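You operate a simulated robot arm through the tools that you are given. There is no shell and no other tool.

Carry out the task below with a simulated two-armed robot. There is one attempt and no reset: what you move stays moved.

TASK
Brush the mud off the idler arm, then tap its bush home.
Fine: brown wire brush and rubber mallet go back where they lay. Set down upright: brown wire brush, rubber mallet. What is to be rubbed or washed off counts as gone when no trace of it is left.

The check looks at the end state, three seconds after you hand in, the way a careful person would. Anything else that was tipped, shoved, dropped, spilled or broken makes it a failure.

THE ROBOT
Two 7-joint arms with two-finger grippers on one trunk that stands fixed in place. Base frame: the origin is at the foot of the trunk, x ahead of it, y to its left, z up; the work surface is at about z = 90. Lengths are in cm, angles in rad, forces in N, time in s.
The left shoulder is at [3.3, 17.5, 127.8], the right one opposite. With the tool pointing down near the work surface each hand reaches from about 10 to 82 cm from the base axis, measured 20 degrees to its own side. Payload 2.94 kg a hand.
The tool frame of a hand sits at the grasp point between the pads (the TCP): z along the fingers, y along the line on which they close. The tips reach 3 cm beyond it. The gripper opens to 13.8 cm; its body begins 10.9 cm behind the TCP.
Orientation is told as [roll, pitch, yaw] about the base's x, y, z axes, in that order, counted from this pose: with the fingers straight down and closing along the base's y, the tool's x points along the base's -x, its y along +y and its z along -z.

THE INTERFACE
- The arms move only by the tool play_rows. It takes "left_increments", "right_increments" or both (then of equal length, played together; a hand with none holds still); each is a list of rows, each a list of 2 entries, a list of its own where there are three numbers: the shift along the tool's x, y, z in cm, then the turn, a rotation vector about the tool's x, y, z in rad. In form: [[[tx, ty, tz], [ax, ay, az]], ...]. A call has 1 to 20 rows; each row shifts and turns the commanded pose from where the row before left it, along the tool's axes as they then stand. "left_jaw" and "right_jaw" are, for a hand that has rows, the closure, from 0 (fully open) to 1 (shut), set as the call begins (left out, the last holds). Rows are played at 5 a second. More than 5 cm and 0.15 rad between two rows, or a gripper value outside its range, and nothing of the call is played. Where a pose cannot be reached the arm comes as near as it can. A force on the tool above 40 N (or 10 N above the force at the start of the call, whichever is more), or a blocked arm, ends the call early, and 0.2 s more pass. The fingers move at their own pace (about 4.5 cm/s each) and stop on an object; they squeeze with about 30 N. The grip force told is the motor's: it shows also when the fingers shut on nothing. Time passes only in rows, and 0.2 s behind the last, so rows that do not move let the fingers close. It gives the time, the measured TCP pose, the force on the tool (base axes), the opening and the grip force at its end, in the units of the frame above (readings bear some noise), with the torque about the TCP (base axes, N m) and any sound that the robot's microphone picked up.
- Cameras (640 x 400 px; columns grow to the right, rows downward): "scene" is now at [7.91, -3.89, 176.93]; the picture's right is [-0.62, -0.78, 0.00], its down [-0.52, 0.41, -0.75] and it looks along [0.59, -0.47, -0.66] (base axes); focal length 351 px, centre (320, 200). "left" rides on the left gripper at [7.1, -1.9, -14.6] in its tool frame; the picture's right is [0.26, 0.97, 0.00], its down [-0.85, 0.23, -0.48] and it looks along [-0.46, 0.12, 0.88] (tool axes); focal length 280 px, centre (320, 200). "right" rides on the right gripper at [7.1, 1.9, -14.6] in its tool frame; the picture's right is [-0.26, 0.97, 0.00], its down [-0.85, -0.23, -0.48] and it looks along [-0.46, -0.13, 0.88] (tool axes); focal length 280 px, centre (320, 200). There is no depth. A picture from a camera that has moved, and an enlarged one, comes with that camera's place and axes in the base frame and with its lens. The place of the scene camera against the robot may be out by one fixed shift of up to 1.8 cm in any direction.
- grab_frame(camera): a new picture of that camera. The clock stands still meanwhile.
- move_column(by): moves the trunk up (or, below 0, down) by that many cm; the arms and the scene camera ride with it, the base frame stays. It gives what a move gives, with no picture.
- pan_tilt(pan, tilt): turns the head with the scene camera to pan (to the left, within 2.094 rad either way) and tilt (down, from -0.506 to 1.204), counted from straight ahead of the robot (the tilt from the chest, where the trunk bows). It gives what a move gives.
- close_up(camera, box): a new picture of the part [left, top, right, bottom] of that camera's present view, enlarged. The clock stands still meanwhile.
- job_done(): hands the job in; it is judged then, once.

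Places have to be worked out from the pictures, the camera data and where the tool is seen. Open the grippers and draw the arms clear of the work before you hand the job in, unless the task says otherwise.

The tools are called after "Request:" as a command line: name --argument value ..., lists and objects as JSON in quotes. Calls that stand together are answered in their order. play_rows: Moves the arms, as the interface text tells. Its arguments: {"type":"object","properties":{"left_increments":{"type":"array"},"left_jaw":{"type":"number"},"right_increments":{"type":"array"},"right_jaw":{"type":"number"}},"required":[]} The other tools are called the same way: move_column (by) moves the trunk up or down; pan_tilt (pan, tilt) turns the head that bears the scene camera; grab_frame (camera) takes a picture; close_up (camera, box) takes an enlarged picture of a part of a camera's view; job_done () hands the job in.

At the start:

```text
time_s: 0.0
left_position: [42.53, -7.76, 138.7]
left_orientation: [0.002, 0.0, 0.002]
left_force: [0.9, -0.8, -0.5]
left_wrist_torque: [0.03, 0.01, 0.0]
left_opening: 13.78
left_grasp_force: 0.0
right_position: [44.01, -55.23, 132.11]
right_orientation: [0.0, -0.001, 0.002]
right_force: [0.3, 0.0, 0.2]
right_wrist_torque: [0.01, -0.05, 0.02]
right_opening: 13.8
right_grasp_force: 0.0
trunk travel left (down, up): [-45.0, 28.4]
head pan, tilt (commanded): [-0.67, 0.724]
```

scene: 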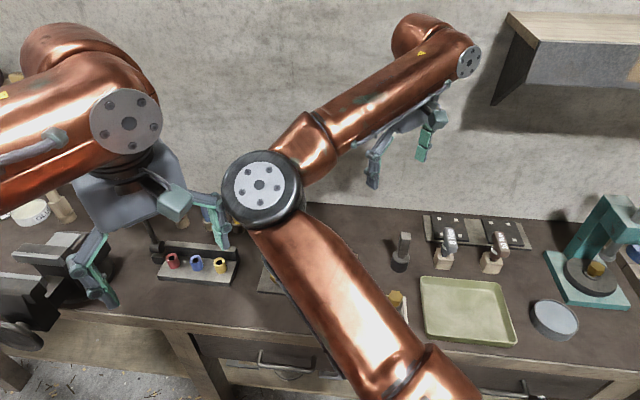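
right: 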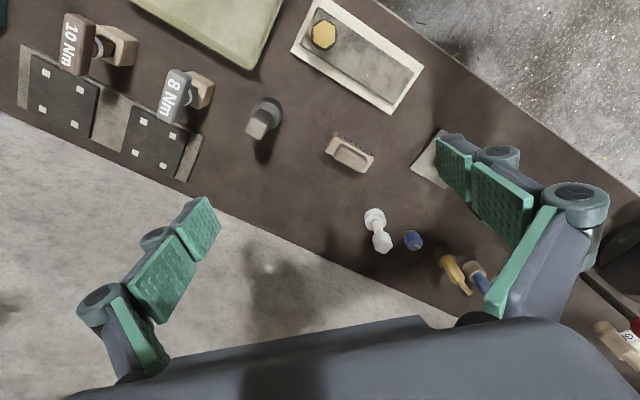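
left: 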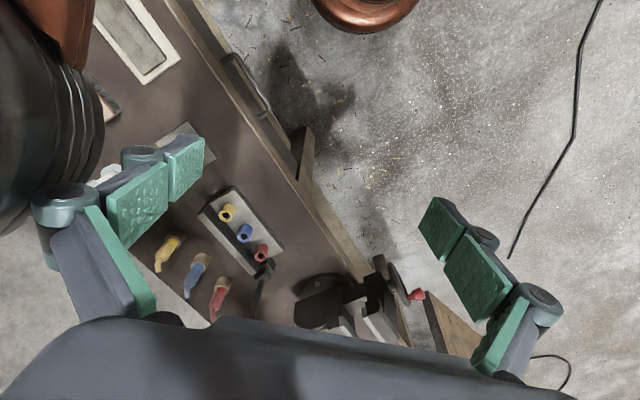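

The right arm blocks much of the scene view. I'll take close-ups first to find out which objects are on the bench.

Request:
close_up --camera "right" --box '[200, 0, 520, 200]'

Request:
close_up --camera "scene" --box '[320, 180, 640, 380]'

Request:
close_up --camera "left" --box '[80, 60, 420, 340]'

Request:
close_up --camera "scene" --box '[0, 180, 320, 380]'

```text
2.00 times, centred on (360, 100) of right
camera zoom: at [37.06, -53.39, 146.58], right [0.26, 0.97, 0.0], down [0.85, -0.23, 0.48], along [0.46, -0.12, -0.88], focal length 561 px, centre (240, 400)
```

zoom: 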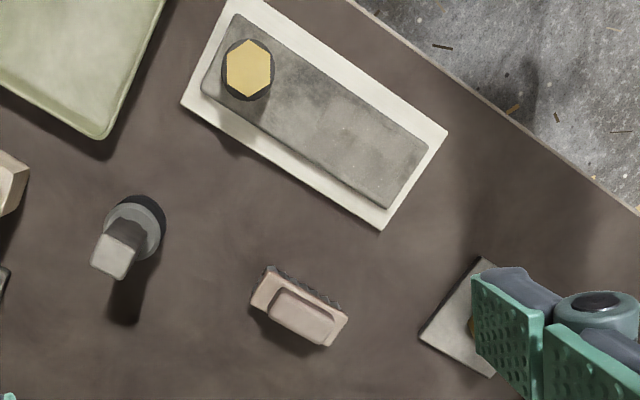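

```text
2.00 times, centred on (480, 280) of scene
camera zoom: at [7.91, -3.89, 176.93], right [-0.62, -0.78, 0.0], down [-0.52, 0.41, -0.75], along [0.59, -0.47, -0.66], focal length 702 px, centre (0, 40)
```

zoom: 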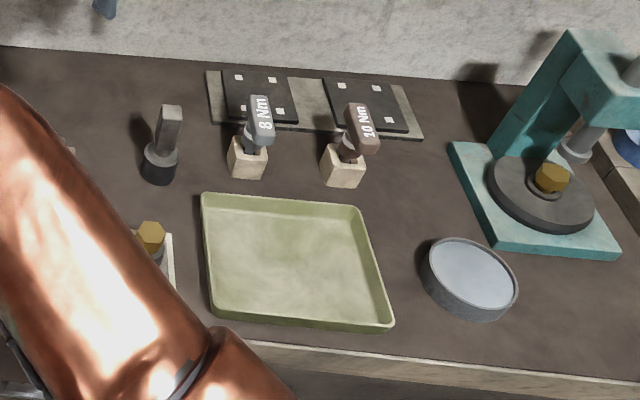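

```text
1.43 times, centred on (250, 200) of left
camera zoom: at [35.37, -9.64, 153.25], right [-0.26, 0.96, 0.0], down [0.85, 0.23, 0.48], along [0.46, 0.12, -0.88], focal length 401 px, centre (420, 200)
```

zoom: 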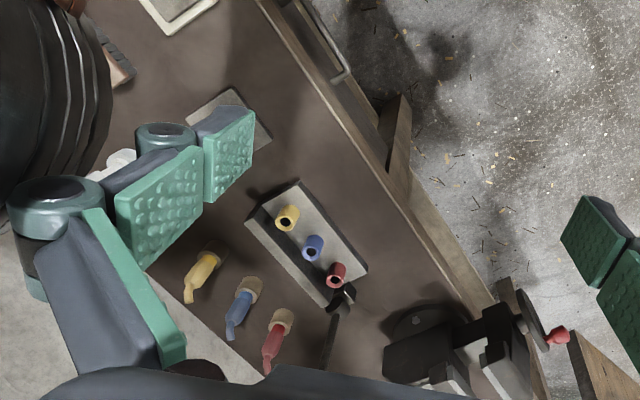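

```text
2.00 times, centred on (160, 280) of scene
camera zoom: at [7.91, -3.89, 176.93], right [-0.62, -0.78, 0.0], down [-0.52, 0.41, -0.75], along [0.59, -0.47, -0.66], focal length 702 px, centre (640, 40)
```

zoom: 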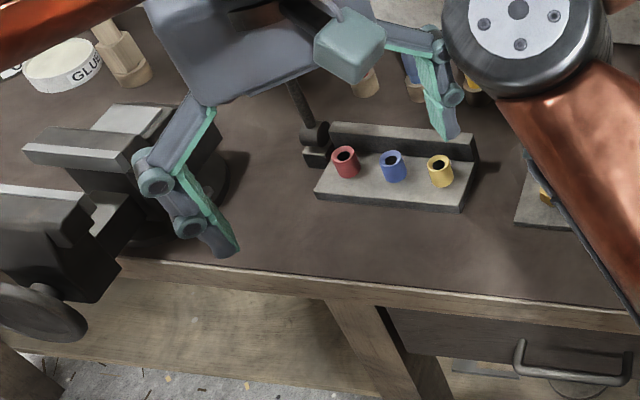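

The tray with the grey part and hex bush, the grey mallet and the brush are in view, but the right arm hides parts of the bench. I'll pull both hands back at their current height to clear the scene view.

Request:
play_rows --left_increments '[[[0, 4.5, 0], [0, 0, 0]], [[0, 4.5, 0], [0, 0, 0]], [[0, 4.5, 0], [0, 0, 0]], [[0, 4.5, 0], [0, 0, 0]], [[2, 4, 0], [0, 0, 0]], [[3, 3, 0], [0, 0, 0]], [[3, 3, 0], [0, 0, 0]], [[3, 3, 0], [0, 0, 0]]]' --right_increments '[[[4, -1, 0], [0, 0, 0]], [[4, -1, 0], [0, 0, 0]], [[4, -1, 0], [0, 0, 0]], [[4, -1, 0], [0, 0, 0]], [[4, -1, 0], [0, 0, 0]], [[4, -1, 0], [0, 0, 0]], [[4, 0, 0], [0, 0, 0]], [[2, 0, 0], [0, 0, 0]]]'

Request:
grab_frame --camera "scene"

```text
time_s: 1.8
left_position: [30.97, 23.38, 138.69]
left_orientation: [-0.002, -0.002, 0.002]
left_force: [-0.9, 0.4, 0.6]
left_wrist_torque: [-0.02, -0.03, 0.01]
left_opening: 13.79
left_grasp_force: 0.1
right_position: [13.81, -61.11, 132.06]
right_orientation: [-0.001, -0.002, 0.001]
right_force: [0.6, 0.0, 0.0]
right_wrist_torque: [-0.02, -0.06, -0.01]
right_opening: 13.79
right_grasp_force: 0.2
trunk travel left (down, up): [-45.0, 28.4]
head pan, tilt (commanded): [-0.67, 0.724]
```

```text
taken
camera scene: at [7.65, -3.69, 176.96], right [-0.62, -0.78, 0.0], down [-0.52, 0.41, -0.75], along [0.59, -0.47, -0.66], focal length 351 px, centre (320, 200)
```

scene: 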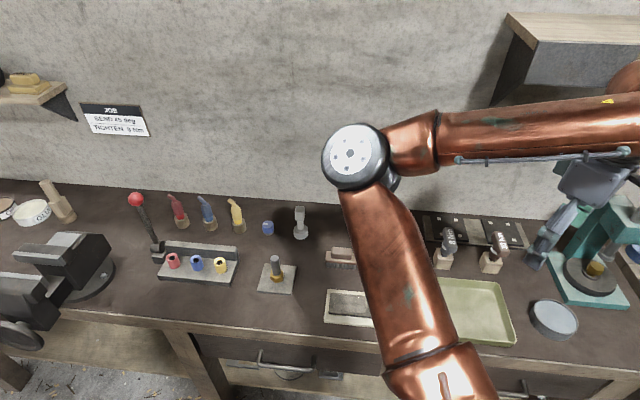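

The scene is clearer now, and a job card is visible. I'll zoom in on the card and the objects.

Request:
close_up --camera "scene" --box '[70, 90, 170, 150]'

Request:
close_up --camera "scene" --box '[220, 180, 400, 340]'

Request:
close_up --camera "scene" --box '[0, 160, 250, 320]'

Request:
grab_frame --camera "right"

```text
6.40 times, centred on (120, 120) of scene
camera zoom: at [7.65, -3.69, 176.96], right [-0.62, -0.78, 0.0], down [-0.52, 0.41, -0.75], along [0.59, -0.47, -0.66], focal length 2247 px, centre (1600, 712)
```

zoom: 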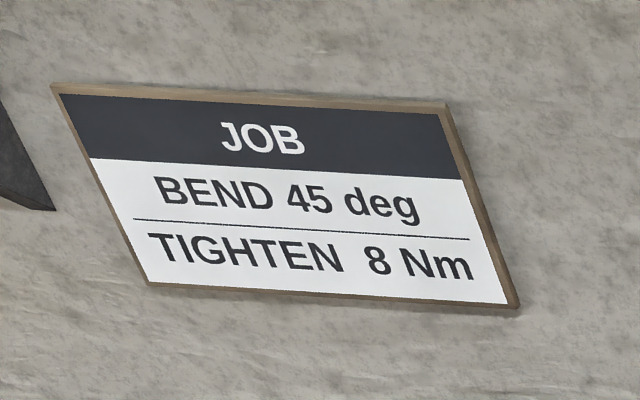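

```text
2.50 times, centred on (310, 260) of scene
camera zoom: at [7.65, -3.69, 176.96], right [-0.62, -0.78, 0.0], down [-0.52, 0.41, -0.75], along [0.59, -0.47, -0.66], focal length 878 px, centre (345, 50)
```

zoom: 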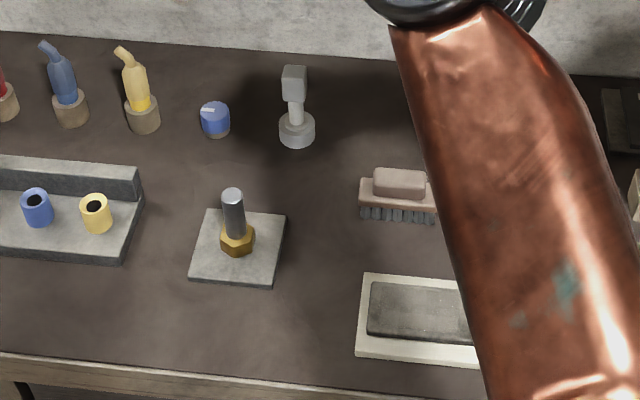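

```text
2.50 times, centred on (125, 240) of scene
camera zoom: at [7.65, -3.69, 176.96], right [-0.62, -0.78, 0.0], down [-0.52, 0.41, -0.75], along [0.59, -0.47, -0.66], focal length 878 px, centre (808, 100)
```

zoom: 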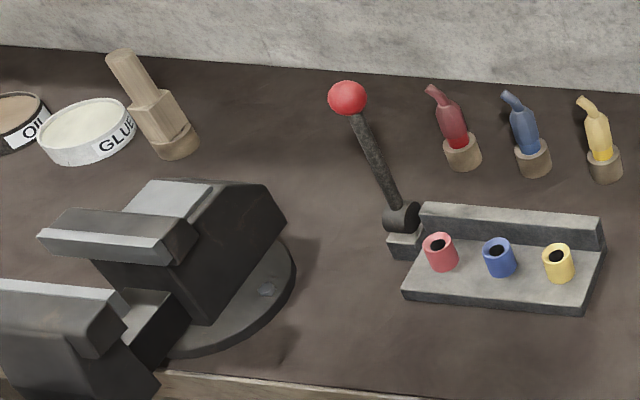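

```text
taken
camera right: at [6.84, -59.18, 146.58], right [0.26, 0.97, 0.0], down [0.85, -0.23, 0.48], along [0.46, -0.13, -0.88], focal length 280 px, centre (320, 200)
```

right: 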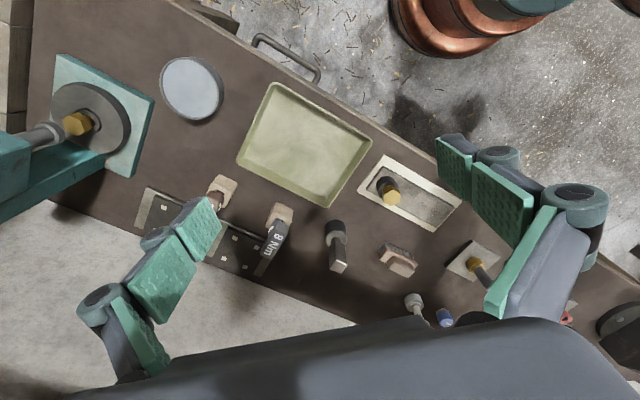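

I'll zoom the right camera in on the idler arm, brush and mallet candidates.

Request:
close_up --camera "right" --box '[350, 140, 510, 240]'

Request:
close_up --camera "right" --box '[300, 200, 460, 330]'

Request:
close_up --camera "right" --box '[20, 40, 240, 180]'

```text
4.00 times, centred on (430, 190) of right
camera zoom: at [6.84, -59.18, 146.58], right [0.26, 0.97, 0.0], down [0.85, -0.23, 0.48], along [0.46, -0.13, -0.88], focal length 1122 px, centre (-120, 240)
```

zoom: 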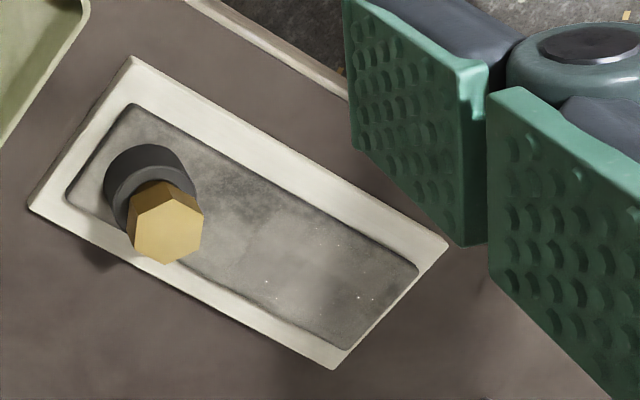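

```text
3.08 times, centred on (380, 265) of right
camera zoom: at [6.84, -59.18, 146.58], right [0.26, 0.97, 0.0], down [0.85, -0.23, 0.48], along [0.46, -0.13, -0.88], focal length 863 px, centre (135, 0)
```

zoom: 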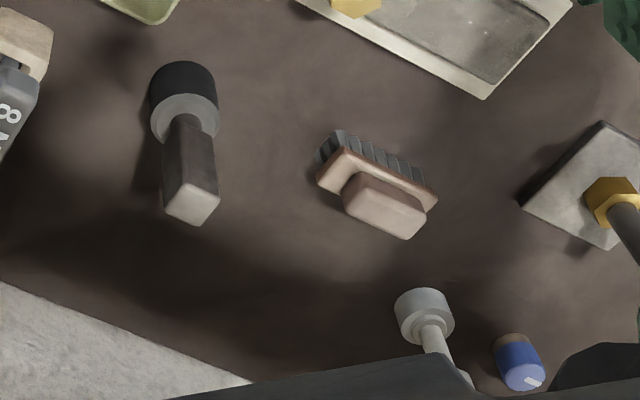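

```text
2.86 times, centred on (130, 110) of right
camera zoom: at [6.84, -59.18, 146.58], right [0.26, 0.97, 0.0], down [0.85, -0.23, 0.48], along [0.46, -0.13, -0.88], focal length 801 px, centre (863, 457)
```

zoom: 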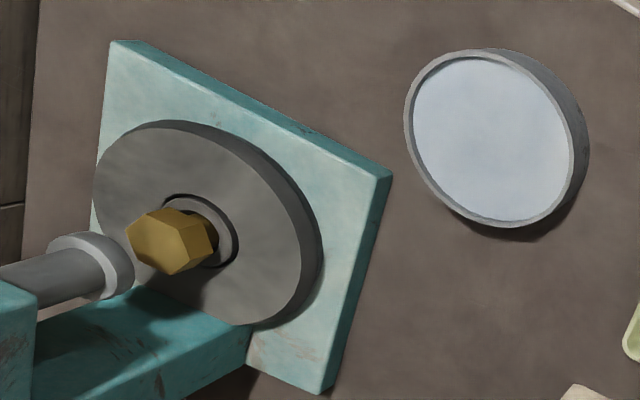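

The grey bar with the black boss and the gold hex bush in the white tray is the idler arm. The black-headed tool with a handle is the rubber mallet, and the block with bristles is the brush. I'll bring the right hand above the tray, turned to suit the bench's 45° lie, for a closer look.

Request:
play_rows --right_increments '[[[-3.05, 2.97, 1.8], [0, 0, 0]], [[-3.05, 2.97, 1.8], [0, 0, 0]], [[-3.05, 2.97, 1.8], [0, 0, 0]], [[-3.05, 2.97, 1.8], [0, 0, 0]], [[-3.05, 2.97, 1.8], [0, 0, 0]], [[-3.05, 2.97, 1.8], [0, 0, 0]], [[-3.05, 2.97, 1.8], [0, 0, 0]], [[-3.05, 2.97, 1.8], [0, 0, 0]], [[0, 0, 0], [0, 0, 0.1309]], [[0, 0, 0], [0, 0, 0.1309]], [[0, 0, 0], [0, 0, 0.1309]], [[0, 0, 0], [0, 0, 0.1309]], [[0, 0, 0], [0, 0, 0.1309]], [[0, 0, 0], [0, 0, 0.1309]]]'

Request:
grab_frame --camera "right"

Request:
grab_frame --camera "scene"

```text
time_s: 4.8
left_position: [31.16, 23.29, 138.62]
left_orientation: [-0.001, 0.001, 0.002]
left_force: [-0.2, 0.2, -0.4]
left_wrist_torque: [-0.03, 0.03, 0.0]
left_opening: 13.83
left_grasp_force: 0.0
right_position: [38.35, -37.51, 117.63]
right_orientation: [0.001, -0.001, -0.786]
right_force: [-0.1, -0.6, 0.1]
right_wrist_torque: [-0.01, 0.0, 0.0]
right_opening: 13.81
right_grasp_force: 0.1
trunk travel left (down, up): [-45.0, 28.4]
head pan, tilt (commanded): [-0.67, 0.724]
```

```text
taken
camera right: at [34.84, -31.15, 132.18], right [0.87, 0.5, 0.0], down [0.44, -0.76, 0.48], along [0.24, -0.41, -0.88], focal length 280 px, centre (320, 200)
```

right: 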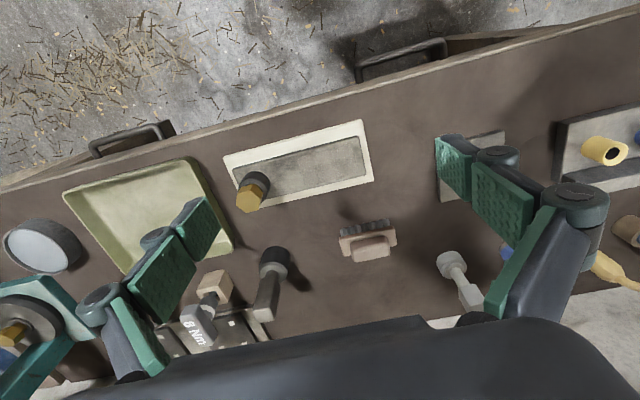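

```text
taken
camera scene: at [7.89, -3.84, 176.94], right [-0.62, -0.78, 0.0], down [-0.52, 0.41, -0.75], along [0.59, -0.47, -0.66], focal length 351 px, centre (320, 200)
```

scene: 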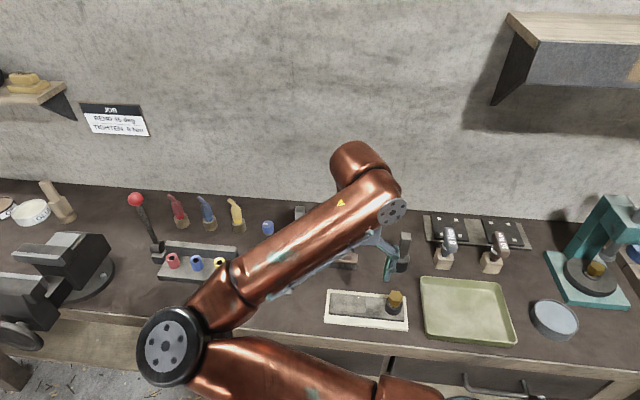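

I'll enlarge the idler arm, the brush and the mallet from this camera pose.

Request:
close_up --camera "right" --box '[216, 110, 384, 215]'

Request:
close_up --camera "right" --box '[230, 200, 410, 320]'

Request:
close_up --camera "scene" --box '[310, 220, 430, 340]'

```text
3.81 times, centred on (300, 162) of right
camera zoom: at [34.84, -31.15, 132.18], right [0.87, 0.5, 0.0], down [0.44, -0.76, 0.48], along [0.24, -0.41, -0.88], focal length 1068 px, centre (396, 343)
```

zoom: 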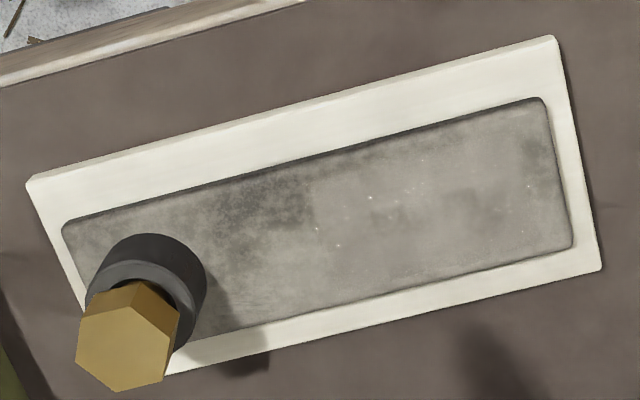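

```text
3.33 times, centred on (320, 260) of right
camera zoom: at [34.84, -31.15, 132.18], right [0.87, 0.5, 0.0], down [0.44, -0.76, 0.48], along [0.24, -0.41, -0.88], focal length 935 px, centre (320, 0)
```

zoom: 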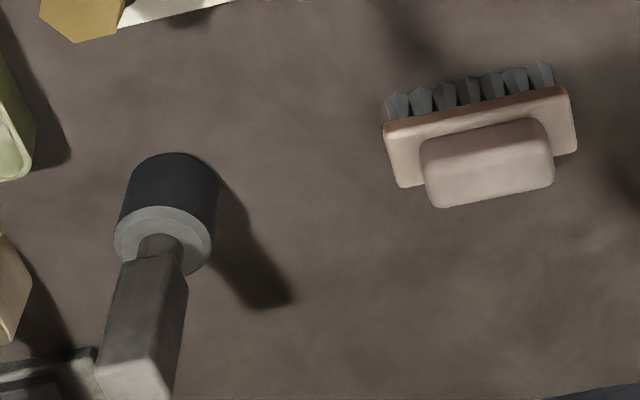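

```text
3.33 times, centred on (370, 280) of scene
camera zoom: at [7.89, -3.84, 176.94], right [-0.62, -0.78, 0.0], down [-0.52, 0.41, -0.75], along [0.59, -0.47, -0.66], focal length 1170 px, centre (153, -67)
```

zoom: 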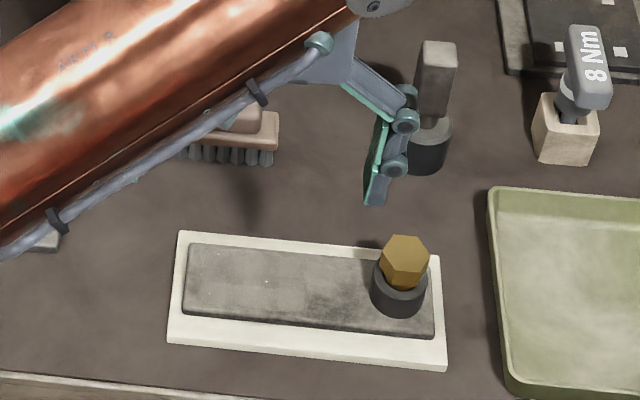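

Fixing positions in a bench frame (s to the left along the edge, n away from me), I get the bush at s≈-11.7, n≈62.4 with its top at z≈98. The brush ridge is at s≈3, n≈77.2, z≈95.7, and the mallet handle top is at s≈-14.6, n≈78.6, z≈103. I'll move the right hand above the brush for a closer look.

Request:
play_rows --right_increments '[[[-4, 0.4, 0.6], [0, 0, 0]], [[-4, 0.4, 0.6], [0, 0, 0]], [[-4, 0.4, 0.6], [0, 0, 0]], [[-4, 0.4, 0.6], [0, 0, 0]], [[-4, 0.4, 0.6], [0, 0, 0]], [[-3.6, 0.4, 0.6], [0, 0, 0]]]'

Request:
grab_frame --camera "right"

Request:
grab_frame --camera "scene"

```text
time_s: 6.2
left_position: [31.24, 23.13, 138.69]
left_orientation: [0.0, -0.001, 0.003]
left_force: [0.4, -0.9, 0.2]
left_wrist_torque: [0.02, 0.04, 0.0]
left_opening: 13.8
left_grasp_force: 0.1
right_position: [56.98, -52.69, 114.15]
right_orientation: [0.0, 0.001, -0.784]
right_force: [-0.3, -0.9, 0.3]
right_wrist_torque: [-0.01, 0.03, 0.0]
right_opening: 13.81
right_grasp_force: 0.1
trunk travel left (down, up): [-45.0, 28.4]
head pan, tilt (commanded): [-0.67, 0.724]
```

```text
taken
camera right: at [53.42, -46.37, 128.67], right [0.87, 0.5, 0.0], down [0.44, -0.76, 0.47], along [0.24, -0.41, -0.88], focal length 280 px, centre (320, 200)
```

right: 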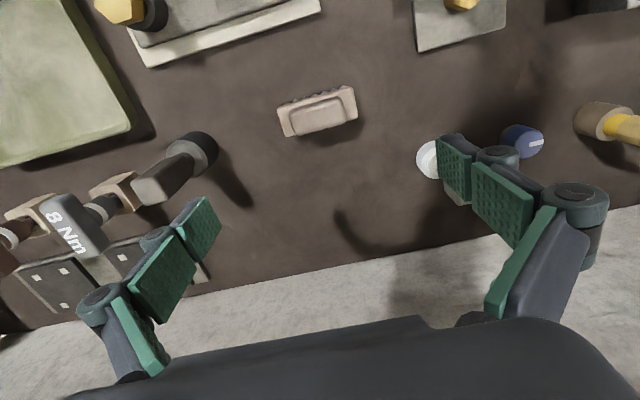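

```text
taken
camera scene: at [7.99, -4.03, 176.93], right [-0.62, -0.78, 0.0], down [-0.52, 0.41, -0.75], along [0.59, -0.46, -0.66], focal length 351 px, centre (320, 200)
```

scene: 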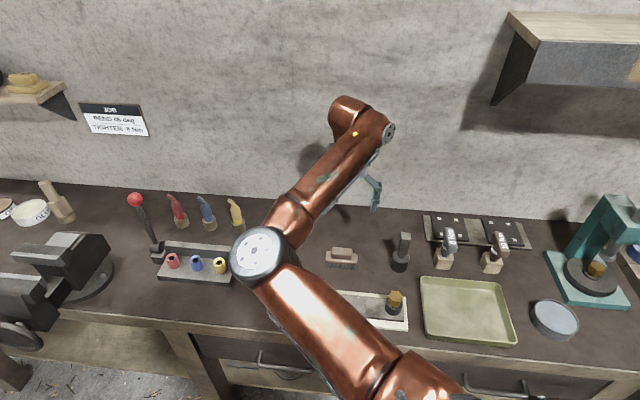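

Request:
close_up --camera "right" --box '[255, 65, 383, 145]'

Request:
close_up --camera "scene" --box '[310, 220, 430, 295]'

```text
5.00 times, centred on (319, 105) of right
camera zoom: at [53.42, -46.37, 128.67], right [0.87, 0.5, 0.0], down [0.44, -0.76, 0.47], along [0.24, -0.41, -0.88], focal length 1402 px, centre (325, 675)
```

zoom: 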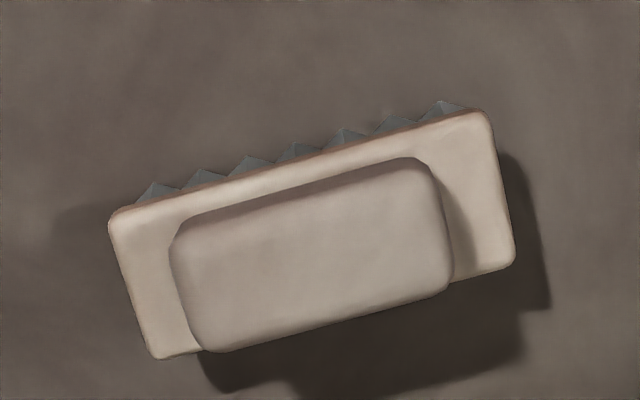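

```text
5.33 times, centred on (370, 258) of scene
camera zoom: at [7.99, -4.03, 176.93], right [-0.62, -0.78, 0.0], down [-0.52, 0.41, -0.75], along [0.59, -0.46, -0.66], focal length 1873 px, centre (53, -107)
```

zoom: 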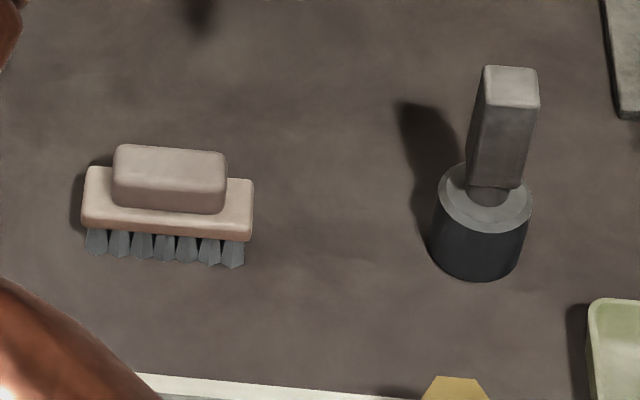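

The brush is lined up with the bench: ridge about 6.0 × 2.9 cm, centred at s≈2.95, n≈77.4. Before touching it, I'll zoom in on the idler arm to see where the mud is.

Request:
close_up --camera "scene" --box '[325, 280, 421, 340]'

Request:
close_up --camera "right" --box '[90, 0, 330, 70]'

```text
6.67 times, centred on (373, 310) of scene
camera zoom: at [7.99, -4.03, 176.93], right [-0.62, -0.78, 0.0], down [-0.52, 0.41, -0.75], along [0.59, -0.46, -0.66], focal length 2341 px, centre (-33, -533)
```

zoom: 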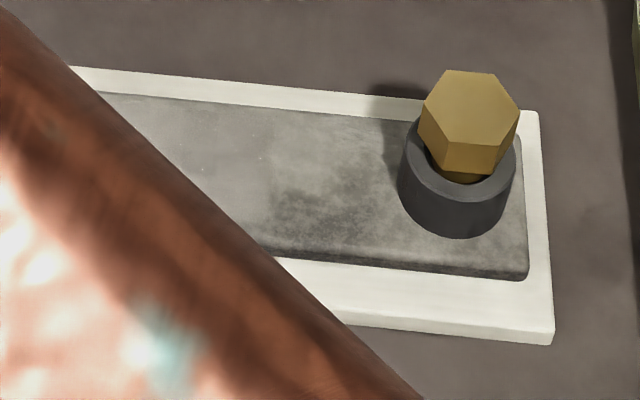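

```text
2.67 times, centred on (210, 35) of right
camera zoom: at [53.42, -46.37, 128.67], right [0.87, 0.5, 0.0], down [0.44, -0.76, 0.47], along [0.24, -0.41, -0.88], focal length 748 px, centre (613, 640)
```

zoom: 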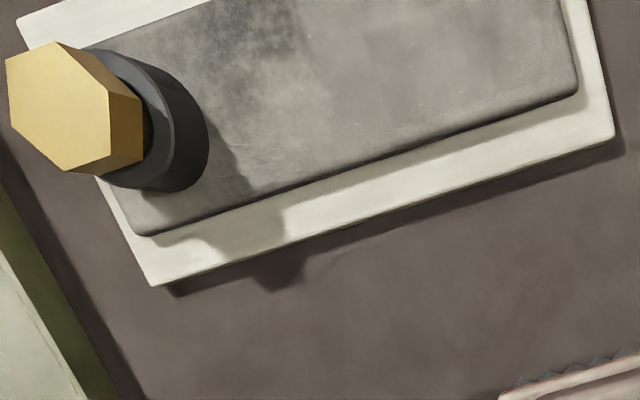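

The mud isn't obvious on the bar from here, so I'll go back above it and zoom in from close range.

Request:
play_rows --right_increments '[[[4.2, -1, 0], [0, 0, 0]], [[4.2, -1, 0], [0, 0, 0]], [[4.2, -1, 0], [0, 0, 0]], [[4.2, -1, 0], [0, 0, 0]], [[4.2, -1, 0], [0, 0, 0]], [[4.2, -1, 2], [0, 0, 0]]]'

Request:
grab_frame --camera "right"

```text
time_s: 7.6
left_position: [31.13, 23.39, 138.66]
left_orientation: [-0.001, -0.001, 0.002]
left_force: [0.5, 0.8, 0.2]
left_wrist_torque: [-0.04, 0.02, -0.02]
left_opening: 13.79
left_grasp_force: 0.0
right_position: [35.46, -39.48, 112.68]
right_orientation: [-0.001, -0.001, -0.783]
right_force: [0.1, -0.6, 0.0]
right_wrist_torque: [0.02, 0.0, 0.01]
right_opening: 13.79
right_grasp_force: 0.1
right hand out of reach, approached as far as the arm can: row 6
trunk travel left (down, up): [-45.0, 28.4]
head pan, tilt (commanded): [-0.67, 0.724]
```

```text
taken
camera right: at [31.96, -33.18, 127.22], right [0.87, 0.5, 0.0], down [0.44, -0.76, 0.48], along [0.24, -0.41, -0.88], focal length 280 px, centre (320, 200)
```

right: 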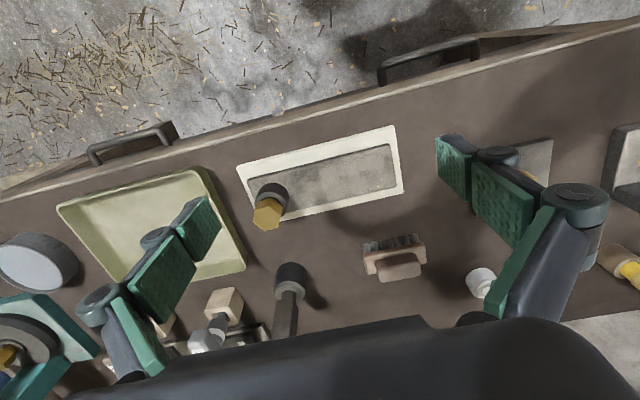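

The last row was slightly out of reach, but the bar is in clear view. I'll enlarge it strongly.

Request:
close_up --camera "right" --box '[232, 120, 332, 220]'

Request:
close_up --camera "right" --box '[310, 120, 410, 220]'

Request:
close_up --camera "right" --box '[230, 120, 414, 236]'

```text
4.00 times, centred on (282, 170) of right
camera zoom: at [31.96, -33.18, 127.22], right [0.87, 0.5, 0.0], down [0.44, -0.76, 0.48], along [0.24, -0.41, -0.88], focal length 1122 px, centre (472, 320)
```

zoom: 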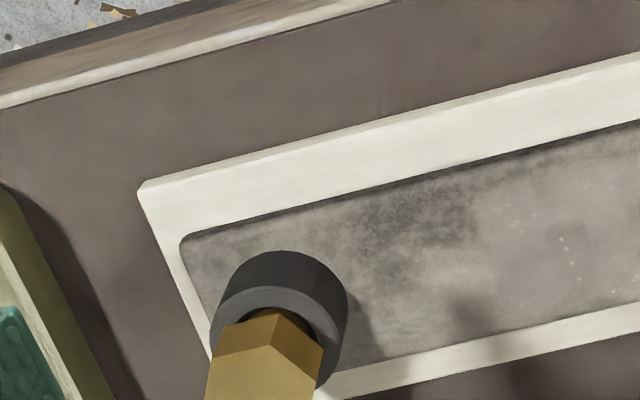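

```text
4.00 times, centred on (360, 170) of right
camera zoom: at [31.96, -33.18, 127.22], right [0.87, 0.5, 0.0], down [0.44, -0.76, 0.48], along [0.24, -0.41, -0.88], focal length 1122 px, centre (160, 320)
```

zoom: 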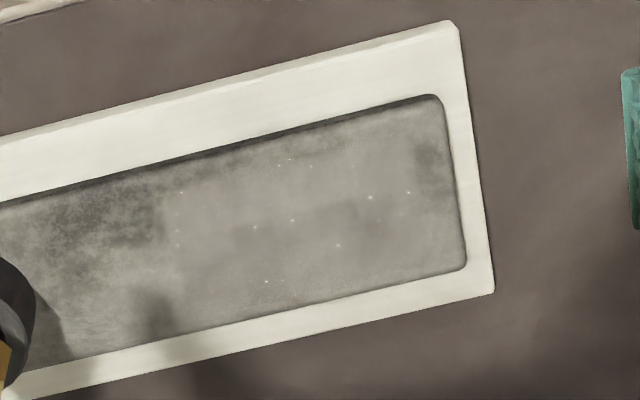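

```text
3.45 times, centred on (322, 178) of right
camera zoom: at [31.96, -33.18, 127.22], right [0.87, 0.5, 0.0], down [0.44, -0.76, 0.48], along [0.24, -0.41, -0.88], focal length 967 px, centre (313, 276)
```

zoom: 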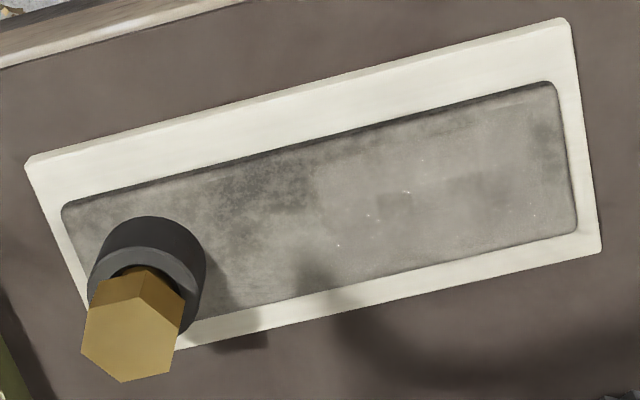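

The mud shows as a thin brownish film with grit on the bar, roughly s from -5 to +4.5 across its full width. The bar top comes out at z≈92.05. Next I'll go back above the brush with the jaw partly closed, to grip the ridge by its ends.

Request:
play_rows --right_increments '[[[-4.1, 0.96, 0], [0, 0, 0]], [[-4.1, 0.96, 0], [0, 0, 0]], [[-4.1, 0.96, 0], [0, 0, 0]], [[-4.1, 0.96, 0], [0, 0, 0]], [[-4.1, 0.96, 0], [0, 0, 0]], [[-3.9, 0.96, 0], [0, 0, 0]], [[0, 0, 3], [0, 0, 0]], [[0, 0, 3], [0, 0, 0]], [[0, 0, 0], [0, 0, 0]]]' --right_jaw 0.35

Request:
grab_frame --camera "right"

```text
time_s: 9.6
left_position: [31.24, 23.33, 138.63]
left_orientation: [-0.003, -0.001, 0.001]
left_force: [-0.7, 0.5, 0.4]
left_wrist_torque: [-0.03, 0.0, 0.03]
left_opening: 13.82
left_grasp_force: 0.0
right_position: [57.02, -52.85, 106.7]
right_orientation: [0.001, -0.001, -0.782]
right_force: [0.3, 0.3, -0.3]
right_wrist_torque: [-0.03, 0.0, 0.04]
right_opening: 9.0
right_grasp_force: 0.0
trunk travel left (down, up): [-45.0, 28.4]
head pan, tilt (commanded): [-0.67, 0.724]
```

```text
taken
camera right: at [53.5, -46.42, 121.13], right [0.87, 0.5, 0.0], down [0.44, -0.76, 0.48], along [0.24, -0.41, -0.88], focal length 280 px, centre (320, 200)
```

right: 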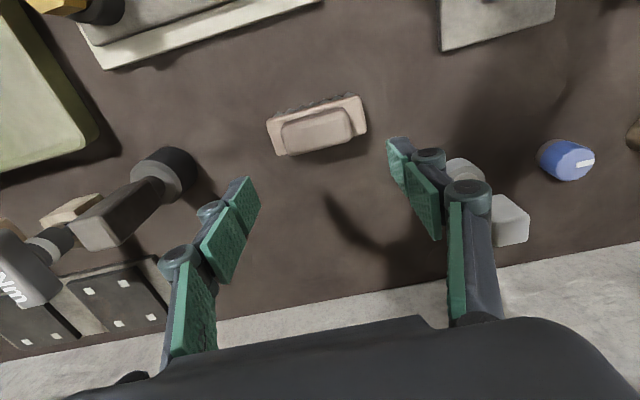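

The TCP is at s≈2.95, n≈77.7. I'll enlarge to check how well it lines up with the ridge.

Request:
close_up --camera "right" --box '[240, 80, 400, 180]'

```text
4.00 times, centred on (320, 130) of right
camera zoom: at [53.5, -46.42, 121.13], right [0.87, 0.5, 0.0], down [0.44, -0.76, 0.48], along [0.24, -0.41, -0.88], focal length 1122 px, centre (320, 480)
```

zoom: 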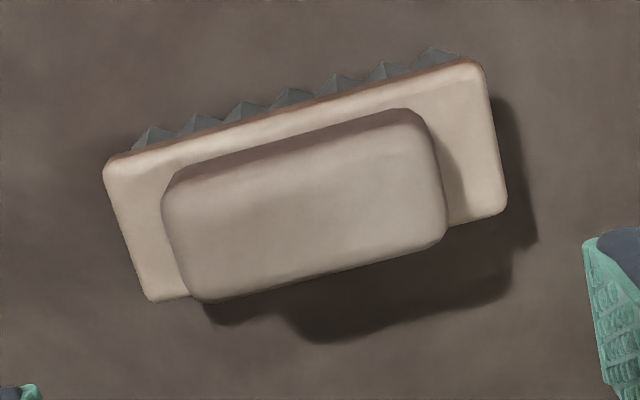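

The ridge centre is at s≈2.87, n≈77.43, so I'll shift slightly and descend until the tips sit just above the brush's base plate, with TCP z≈97.3.

Request:
play_rows --right_increments '[[[0.26, -0.08, 3], [0, 0, 0]], [[0, 0, 3], [0, 0, 0]], [[0, 0, 2], [0, 0, 0]], [[0, 0, 1.4], [0, 0, 0]], [[0, 0, 0], [0, 0, 0]]]'

Request:
grab_frame --camera "right"

Request:
close_up --camera "scene" --box '[290, 190, 430, 290]'

```text
time_s: 10.8
left_position: [31.08, 23.38, 138.58]
left_orientation: [-0.002, -0.001, 0.001]
left_force: [-0.1, 0.2, 0.0]
left_wrist_torque: [0.01, 0.0, -0.01]
left_opening: 13.79
left_grasp_force: 0.2
right_position: [56.77, -52.53, 97.23]
right_orientation: [0.001, 0.001, -0.784]
right_force: [-0.2, -0.7, 0.3]
right_wrist_torque: [-0.01, 0.01, 0.0]
right_opening: 8.97
right_grasp_force: 0.0
trunk travel left (down, up): [-45.0, 28.4]
head pan, tilt (commanded): [-0.67, 0.724]
```

```text
taken
camera right: at [53.19, -46.16, 111.73], right [0.87, 0.5, 0.0], down [0.44, -0.76, 0.48], along [0.24, -0.41, -0.88], focal length 280 px, centre (320, 200)
```

right: 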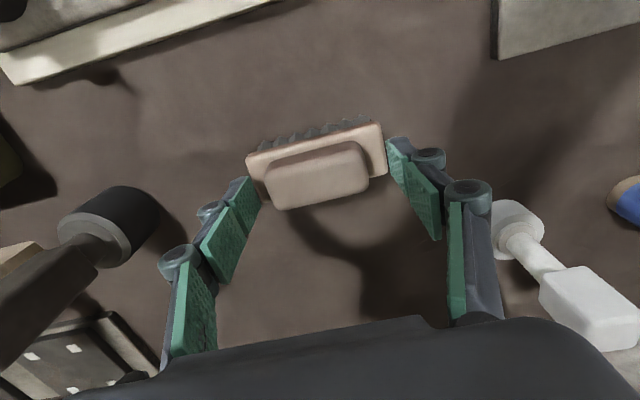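

```text
4.00 times, centred on (360, 240) of scene
camera zoom: at [7.89, -3.82, 176.94], right [-0.62, -0.78, 0.0], down [-0.52, 0.41, -0.75], along [0.59, -0.47, -0.66], focal length 1405 px, centre (160, 40)
```

zoom: 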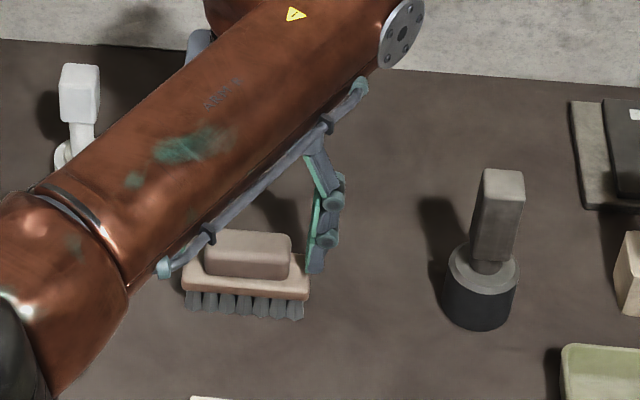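

No contact yet. I'll zoom in on the fingertips and the brush before closing.

Request:
close_up --camera "right" --box '[220, 100, 440, 230]'

```text
2.91 times, centred on (330, 165) of right
camera zoom: at [53.19, -46.16, 111.73], right [0.87, 0.5, 0.0], down [0.44, -0.76, 0.48], along [0.24, -0.41, -0.88], focal length 816 px, centre (291, 302)
```

zoom: 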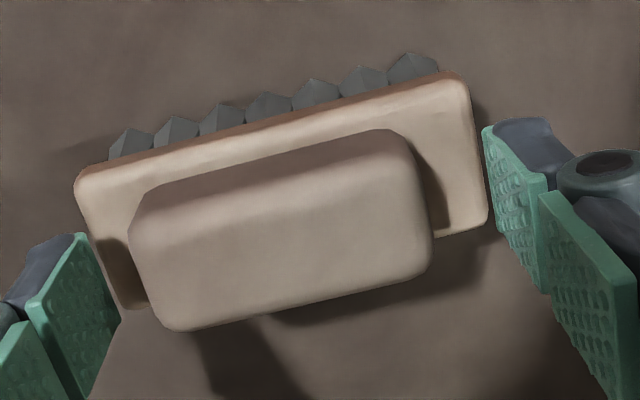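

The tips clear the base plate and straddle the ridge ends. Closing the gripper now.

Request:
play_rows --right_increments '[[[0, 0, 0], [0, 0, 0]], [[0, 0, 0], [0, 0, 0]], [[0, 0, 0], [0, 0, 0]], [[0, 0, 0], [0, 0, 0]]]' --right_jaw 1

Request:
close_up --camera "right" --box '[220, 100, 440, 230]'

```text
time_s: 11.8
left_position: [31.25, 23.33, 138.66]
left_orientation: [0.0, -0.001, 0.002]
left_force: [-0.2, -0.4, -0.3]
left_wrist_torque: [0.02, -0.01, 0.01]
left_opening: 13.82
left_grasp_force: 0.0
right_position: [56.7, -52.63, 97.21]
right_orientation: [-0.001, -0.001, -0.783]
right_force: [-0.7, -0.3, 0.5]
right_wrist_torque: [-0.1, 0.08, 0.0]
right_opening: 6.3
right_grasp_force: 30.1
trunk travel left (down, up): [-45.0, 28.4]
head pan, tilt (commanded): [-0.67, 0.724]
```

```text
2.91 times, centred on (330, 165) of right
camera zoom: at [53.18, -46.2, 111.76], right [0.87, 0.5, 0.0], down [0.44, -0.76, 0.48], along [0.24, -0.41, -0.88], focal length 816 px, centre (291, 302)
```

zoom: 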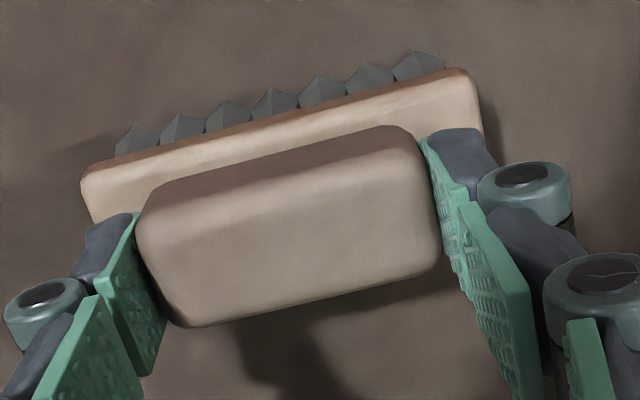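

The brush is held at 6.3 cm opening with 30 N. I'll lift it straight up.

Request:
play_rows --right_increments '[[[0, 0, -1], [0, 0, 0]], [[0, 0, -3], [0, 0, 0]], [[0, 0, -3], [0, 0, 0]], [[0, 0, -3], [0, 0, 0]]]'

Request:
grab_frame --camera "right"

```text
time_s: 12.8
left_position: [31.27, 23.38, 138.65]
left_orientation: [-0.002, -0.001, 0.002]
left_force: [-0.4, 0.2, 0.5]
left_wrist_torque: [-0.01, -0.02, 0.05]
left_opening: 13.79
left_grasp_force: 0.1
right_position: [56.85, -52.49, 107.06]
right_orientation: [-0.001, 0.001, -0.784]
right_force: [0.1, 0.2, -2.2]
right_wrist_torque: [-0.04, -0.01, 0.01]
right_opening: 6.33
right_grasp_force: 29.2
trunk travel left (down, up): [-45.0, 28.4]
head pan, tilt (commanded): [-0.67, 0.724]
```

```text
taken
camera right: at [53.23, -46.18, 121.55], right [0.87, 0.5, 0.0], down [0.44, -0.76, 0.48], along [0.24, -0.41, -0.88], focal length 280 px, centre (320, 200)
```

right: 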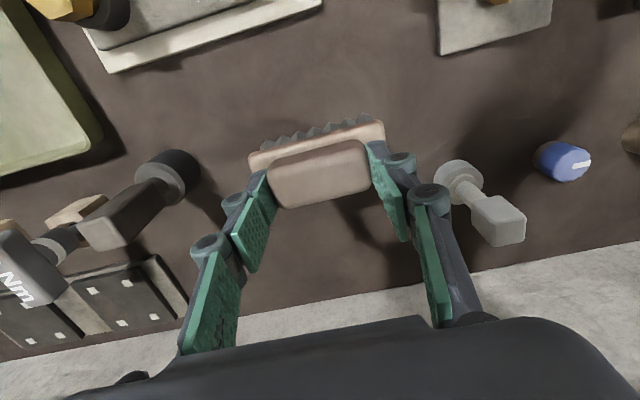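

The brush is lifted and hangs steadily (about 2 N of weight). I'll carry it over the mid-line of the bar and lower it to just above the surface.

Request:
play_rows --right_increments '[[[3.74, -0.52, 0], [0, 0, 0]], [[3.74, -0.52, 0], [0, 0, 0]], [[3.74, -0.52, 0], [0, 0, 0]], [[3.74, -0.52, 0], [0, 0, 0]], [[0, 0, 3], [0, 0, 0]], [[0, 0, 3], [0, 0, 0]], [[0, 0, 0], [0, 0, 0]]]'

Request:
grab_frame --camera "right"

Request:
close_up --camera "scene" --box '[290, 250, 450, 350]'

```text
time_s: 14.4
left_position: [31.24, 23.31, 138.62]
left_orientation: [-0.001, 0.001, 0.002]
left_force: [-0.8, 0.6, -0.1]
left_wrist_torque: [-0.02, 0.0, 0.0]
left_opening: 13.82
left_grasp_force: 0.0
right_position: [44.86, -43.45, 101.05]
right_orientation: [-0.003, 0.0, -0.784]
right_force: [-0.3, 0.1, -1.5]
right_wrist_torque: [0.02, -0.01, -0.02]
right_opening: 6.31
right_grasp_force: 30.2
trunk travel left (down, up): [-45.0, 28.4]
head pan, tilt (commanded): [-0.67, 0.724]
```

```text
taken
camera right: at [41.31, -37.05, 115.57], right [0.87, 0.5, 0.0], down [0.44, -0.76, 0.48], along [0.24, -0.41, -0.88], focal length 280 px, centre (320, 200)
```

right: 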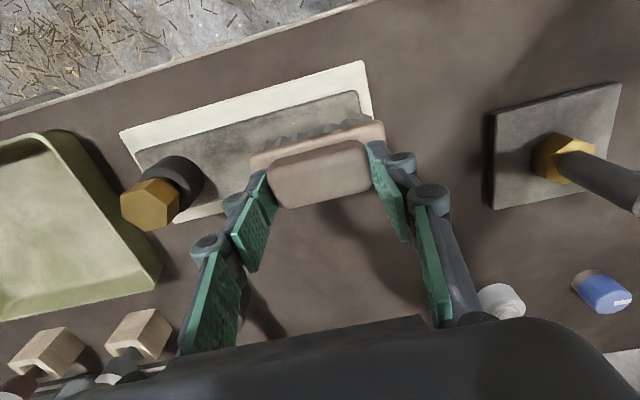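

```text
4.00 times, centred on (370, 300) of scene
camera zoom: at [7.93, -3.85, 176.94], right [-0.62, -0.78, 0.0], down [-0.52, 0.41, -0.75], along [0.59, -0.47, -0.66], focal length 1405 px, centre (120, -200)
```

zoom: 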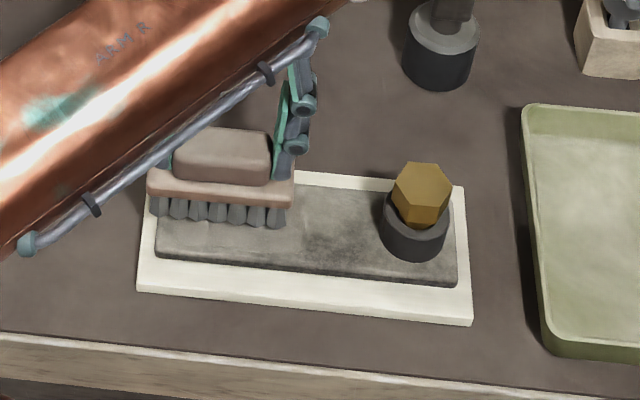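

The brush is over the bar at s≈1.0, n≈62.4. I'll lower it in small steps and watch for contact force.

Request:
play_rows --right_increments '[[[0, 0, 1.0], [0, 0, 0]], [[0, 0, 0.5], [0, 0, 0]], [[0, 0, 0.2], [0, 0, 0]], [[0, 0, 0.1], [0, 0, 0]], [[0, 0, 0], [0, 0, 0]]]'

Request:
close_up --camera "scene" --box '[310, 260, 410, 340]'

```text
time_s: 15.6
left_position: [31.16, 23.5, 138.67]
left_orientation: [-0.003, -0.002, 0.002]
left_force: [0.3, 0.3, -0.6]
left_wrist_torque: [-0.02, -0.02, 0.0]
left_opening: 13.81
left_grasp_force: 0.0
right_position: [44.71, -43.34, 99.53]
right_orientation: [0.0, -0.006, -0.784]
right_force: [3.8, -2.2, 20.6]
right_wrist_torque: [-0.07, -0.12, 0.0]
right_opening: 6.33
right_grasp_force: 30.1
trunk travel left (down, up): [-45.0, 28.4]
head pan, tilt (commanded): [-0.67, 0.724]
```

```text
5.00 times, centred on (360, 300) of scene
camera zoom: at [7.81, -3.7, 176.96], right [-0.62, -0.78, 0.0], down [-0.52, 0.41, -0.75], along [0.59, -0.47, -0.66], focal length 1756 px, centre (120, -300)
```

zoom: 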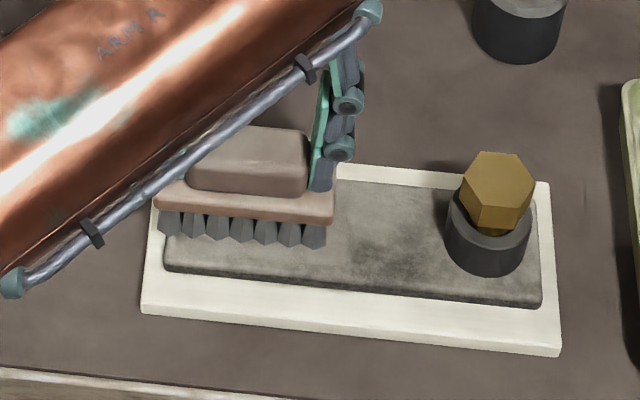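

Contact at TCP z≈99.55, and 20 N is more than I want. I'll back off a little for light pressure and then see what a short stroke does.

Request:
play_rows --right_increments '[[[0, 0, -0.18], [0, 0, 0]], [[0, 0, 0], [0, 0, 0]]]'

```text
time_s: 16.2
left_position: [31.19, 23.35, 138.56]
left_orientation: [-0.001, 0.001, 0.002]
left_force: [0.1, 0.0, 0.4]
left_wrist_torque: [-0.05, 0.03, 0.03]
left_opening: 13.8
left_grasp_force: 0.1
right_position: [44.55, -43.34, 99.52]
right_orientation: [-0.001, 0.001, -0.782]
right_force: [2.5, -0.7, 8.7]
right_wrist_torque: [-0.06, -0.42, 0.01]
right_opening: 6.32
right_grasp_force: 30.4
trunk travel left (down, up): [-45.0, 28.4]
head pan, tilt (commanded): [-0.67, 0.724]
```

Down to about 9 N. I'll brush back and forth along the mid-line, with s from about -2 to +3.

Request:
play_rows --right_increments '[[[0, -0.5, -0.04], [0, 0, 0]], [[0, -1, 0], [0, 0, 0]], [[0, -1, 0], [0, 0, 0]], [[0, -0.5, 0], [0, 0, 0]], [[0, 1, 0], [0, 0, 0]], [[0, 1, 0], [0, 0, 0]], [[0, 1, 0], [0, 0, 0]], [[0, 1, 0], [0, 0, 0]], [[0, 1, 0], [0, 0, 0]], [[0, -1, 0], [0, 0, 0]], [[0, -1, 0], [0, 0, 0]], [[0, -1, 0], [0, 0, 0]], [[0, -1, 0], [0, 0, 0]], [[0, -1, 0], [0, 0, 0]]]'

Request:
close_up --camera "scene" --box '[310, 260, 410, 340]'

Request:
grab_frame --camera "right"

```text
time_s: 19.2
left_position: [31.24, 23.32, 138.58]
left_orientation: [-0.002, 0.001, 0.002]
left_force: [0.6, 0.8, 0.3]
left_wrist_torque: [0.01, -0.02, -0.05]
left_opening: 13.79
left_grasp_force: 0.1
right_position: [42.63, -45.54, 99.53]
right_orientation: [0.0, -0.003, -0.783]
right_force: [2.3, 0.8, 3.5]
right_wrist_torque: [-0.03, -0.12, 0.04]
right_opening: 6.32
right_grasp_force: 29.8
trunk travel left (down, up): [-45.0, 28.4]
head pan, tilt (commanded): [-0.67, 0.724]
```

```text
5.00 times, centred on (360, 300) of scene
camera zoom: at [7.88, -3.79, 176.94], right [-0.62, -0.78, 0.0], down [-0.52, 0.41, -0.75], along [0.59, -0.47, -0.66], focal length 1756 px, centre (120, -300)
```

zoom: 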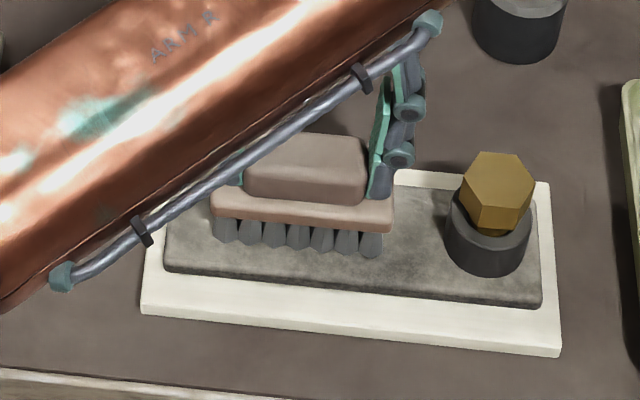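

```text
taken
camera right: at [39.06, -39.16, 114.05], right [0.87, 0.5, 0.0], down [0.44, -0.76, 0.48], along [0.24, -0.41, -0.88], focal length 280 px, centre (320, 200)
```

right: 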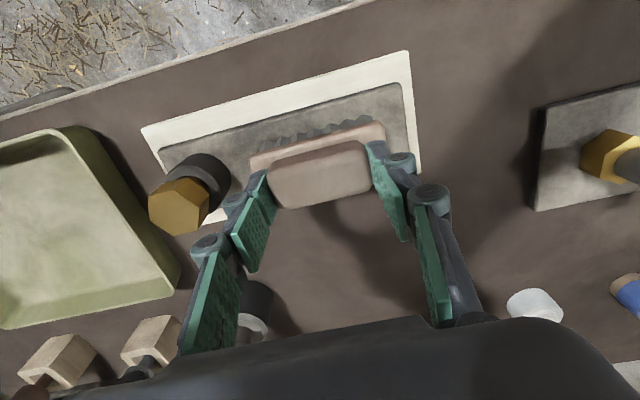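

The arm has not shifted. Next pass is along the near edge (n≈60.7).

Request:
play_rows --right_increments '[[[0.85, 0, 0], [0, 0, 0]], [[0.85, 0, 0], [0, 0, 0]], [[0, 1, 0], [0, 0, 0]], [[0, 1, 0], [0, 0, 0]], [[0, 1, 0], [0, 0, 0]], [[0, 1, 0], [0, 0, 0]], [[0, 1, 0], [0, 0, 0]], [[0, -1, 0], [0, 0, 0]], [[0, -1, 0], [0, 0, 0]], [[0, -1, 0], [0, 0, 0]], [[0, -1, 0], [0, 0, 0]], [[0, -1, 0], [0, 0, 0]], [[0, 1, 0], [0, 0, 0]], [[0, 1, 0], [0, 0, 0]], [[0, 1, 0], [0, 0, 0]], [[0, 1, 0], [0, 0, 0]], [[0, 1, 0], [0, 0, 0]]]'

Request:
close_up --camera "scene" --box '[310, 260, 410, 340]'

```text
time_s: 22.8
left_position: [31.23, 23.44, 138.61]
left_orientation: [-0.002, -0.001, 0.001]
left_force: [-0.6, 0.0, 0.3]
left_wrist_torque: [0.0, -0.02, -0.04]
left_opening: 13.79
left_grasp_force: 0.0
right_position: [44.98, -40.63, 99.59]
right_orientation: [0.001, -0.002, -0.783]
right_force: [0.3, 0.1, -2.1]
right_wrist_torque: [0.01, 0.02, 0.03]
right_opening: 6.32
right_grasp_force: 29.9
trunk travel left (down, up): [-45.0, 28.4]
head pan, tilt (commanded): [-0.67, 0.724]
```

```text
5.00 times, centred on (360, 300) of scene
camera zoom: at [7.91, -3.81, 176.94], right [-0.62, -0.78, 0.0], down [-0.52, 0.41, -0.75], along [0.59, -0.47, -0.66], focal length 1756 px, centre (120, -300)
```

zoom: 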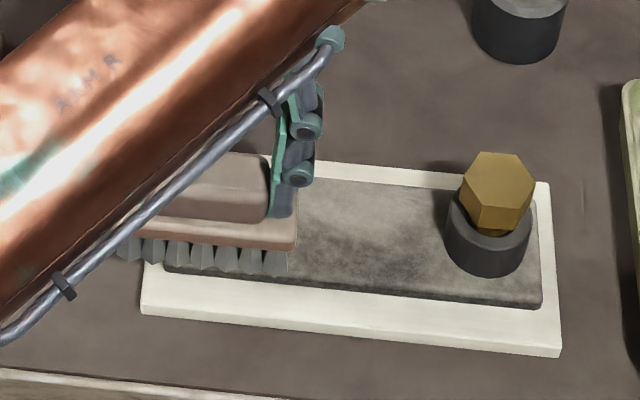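

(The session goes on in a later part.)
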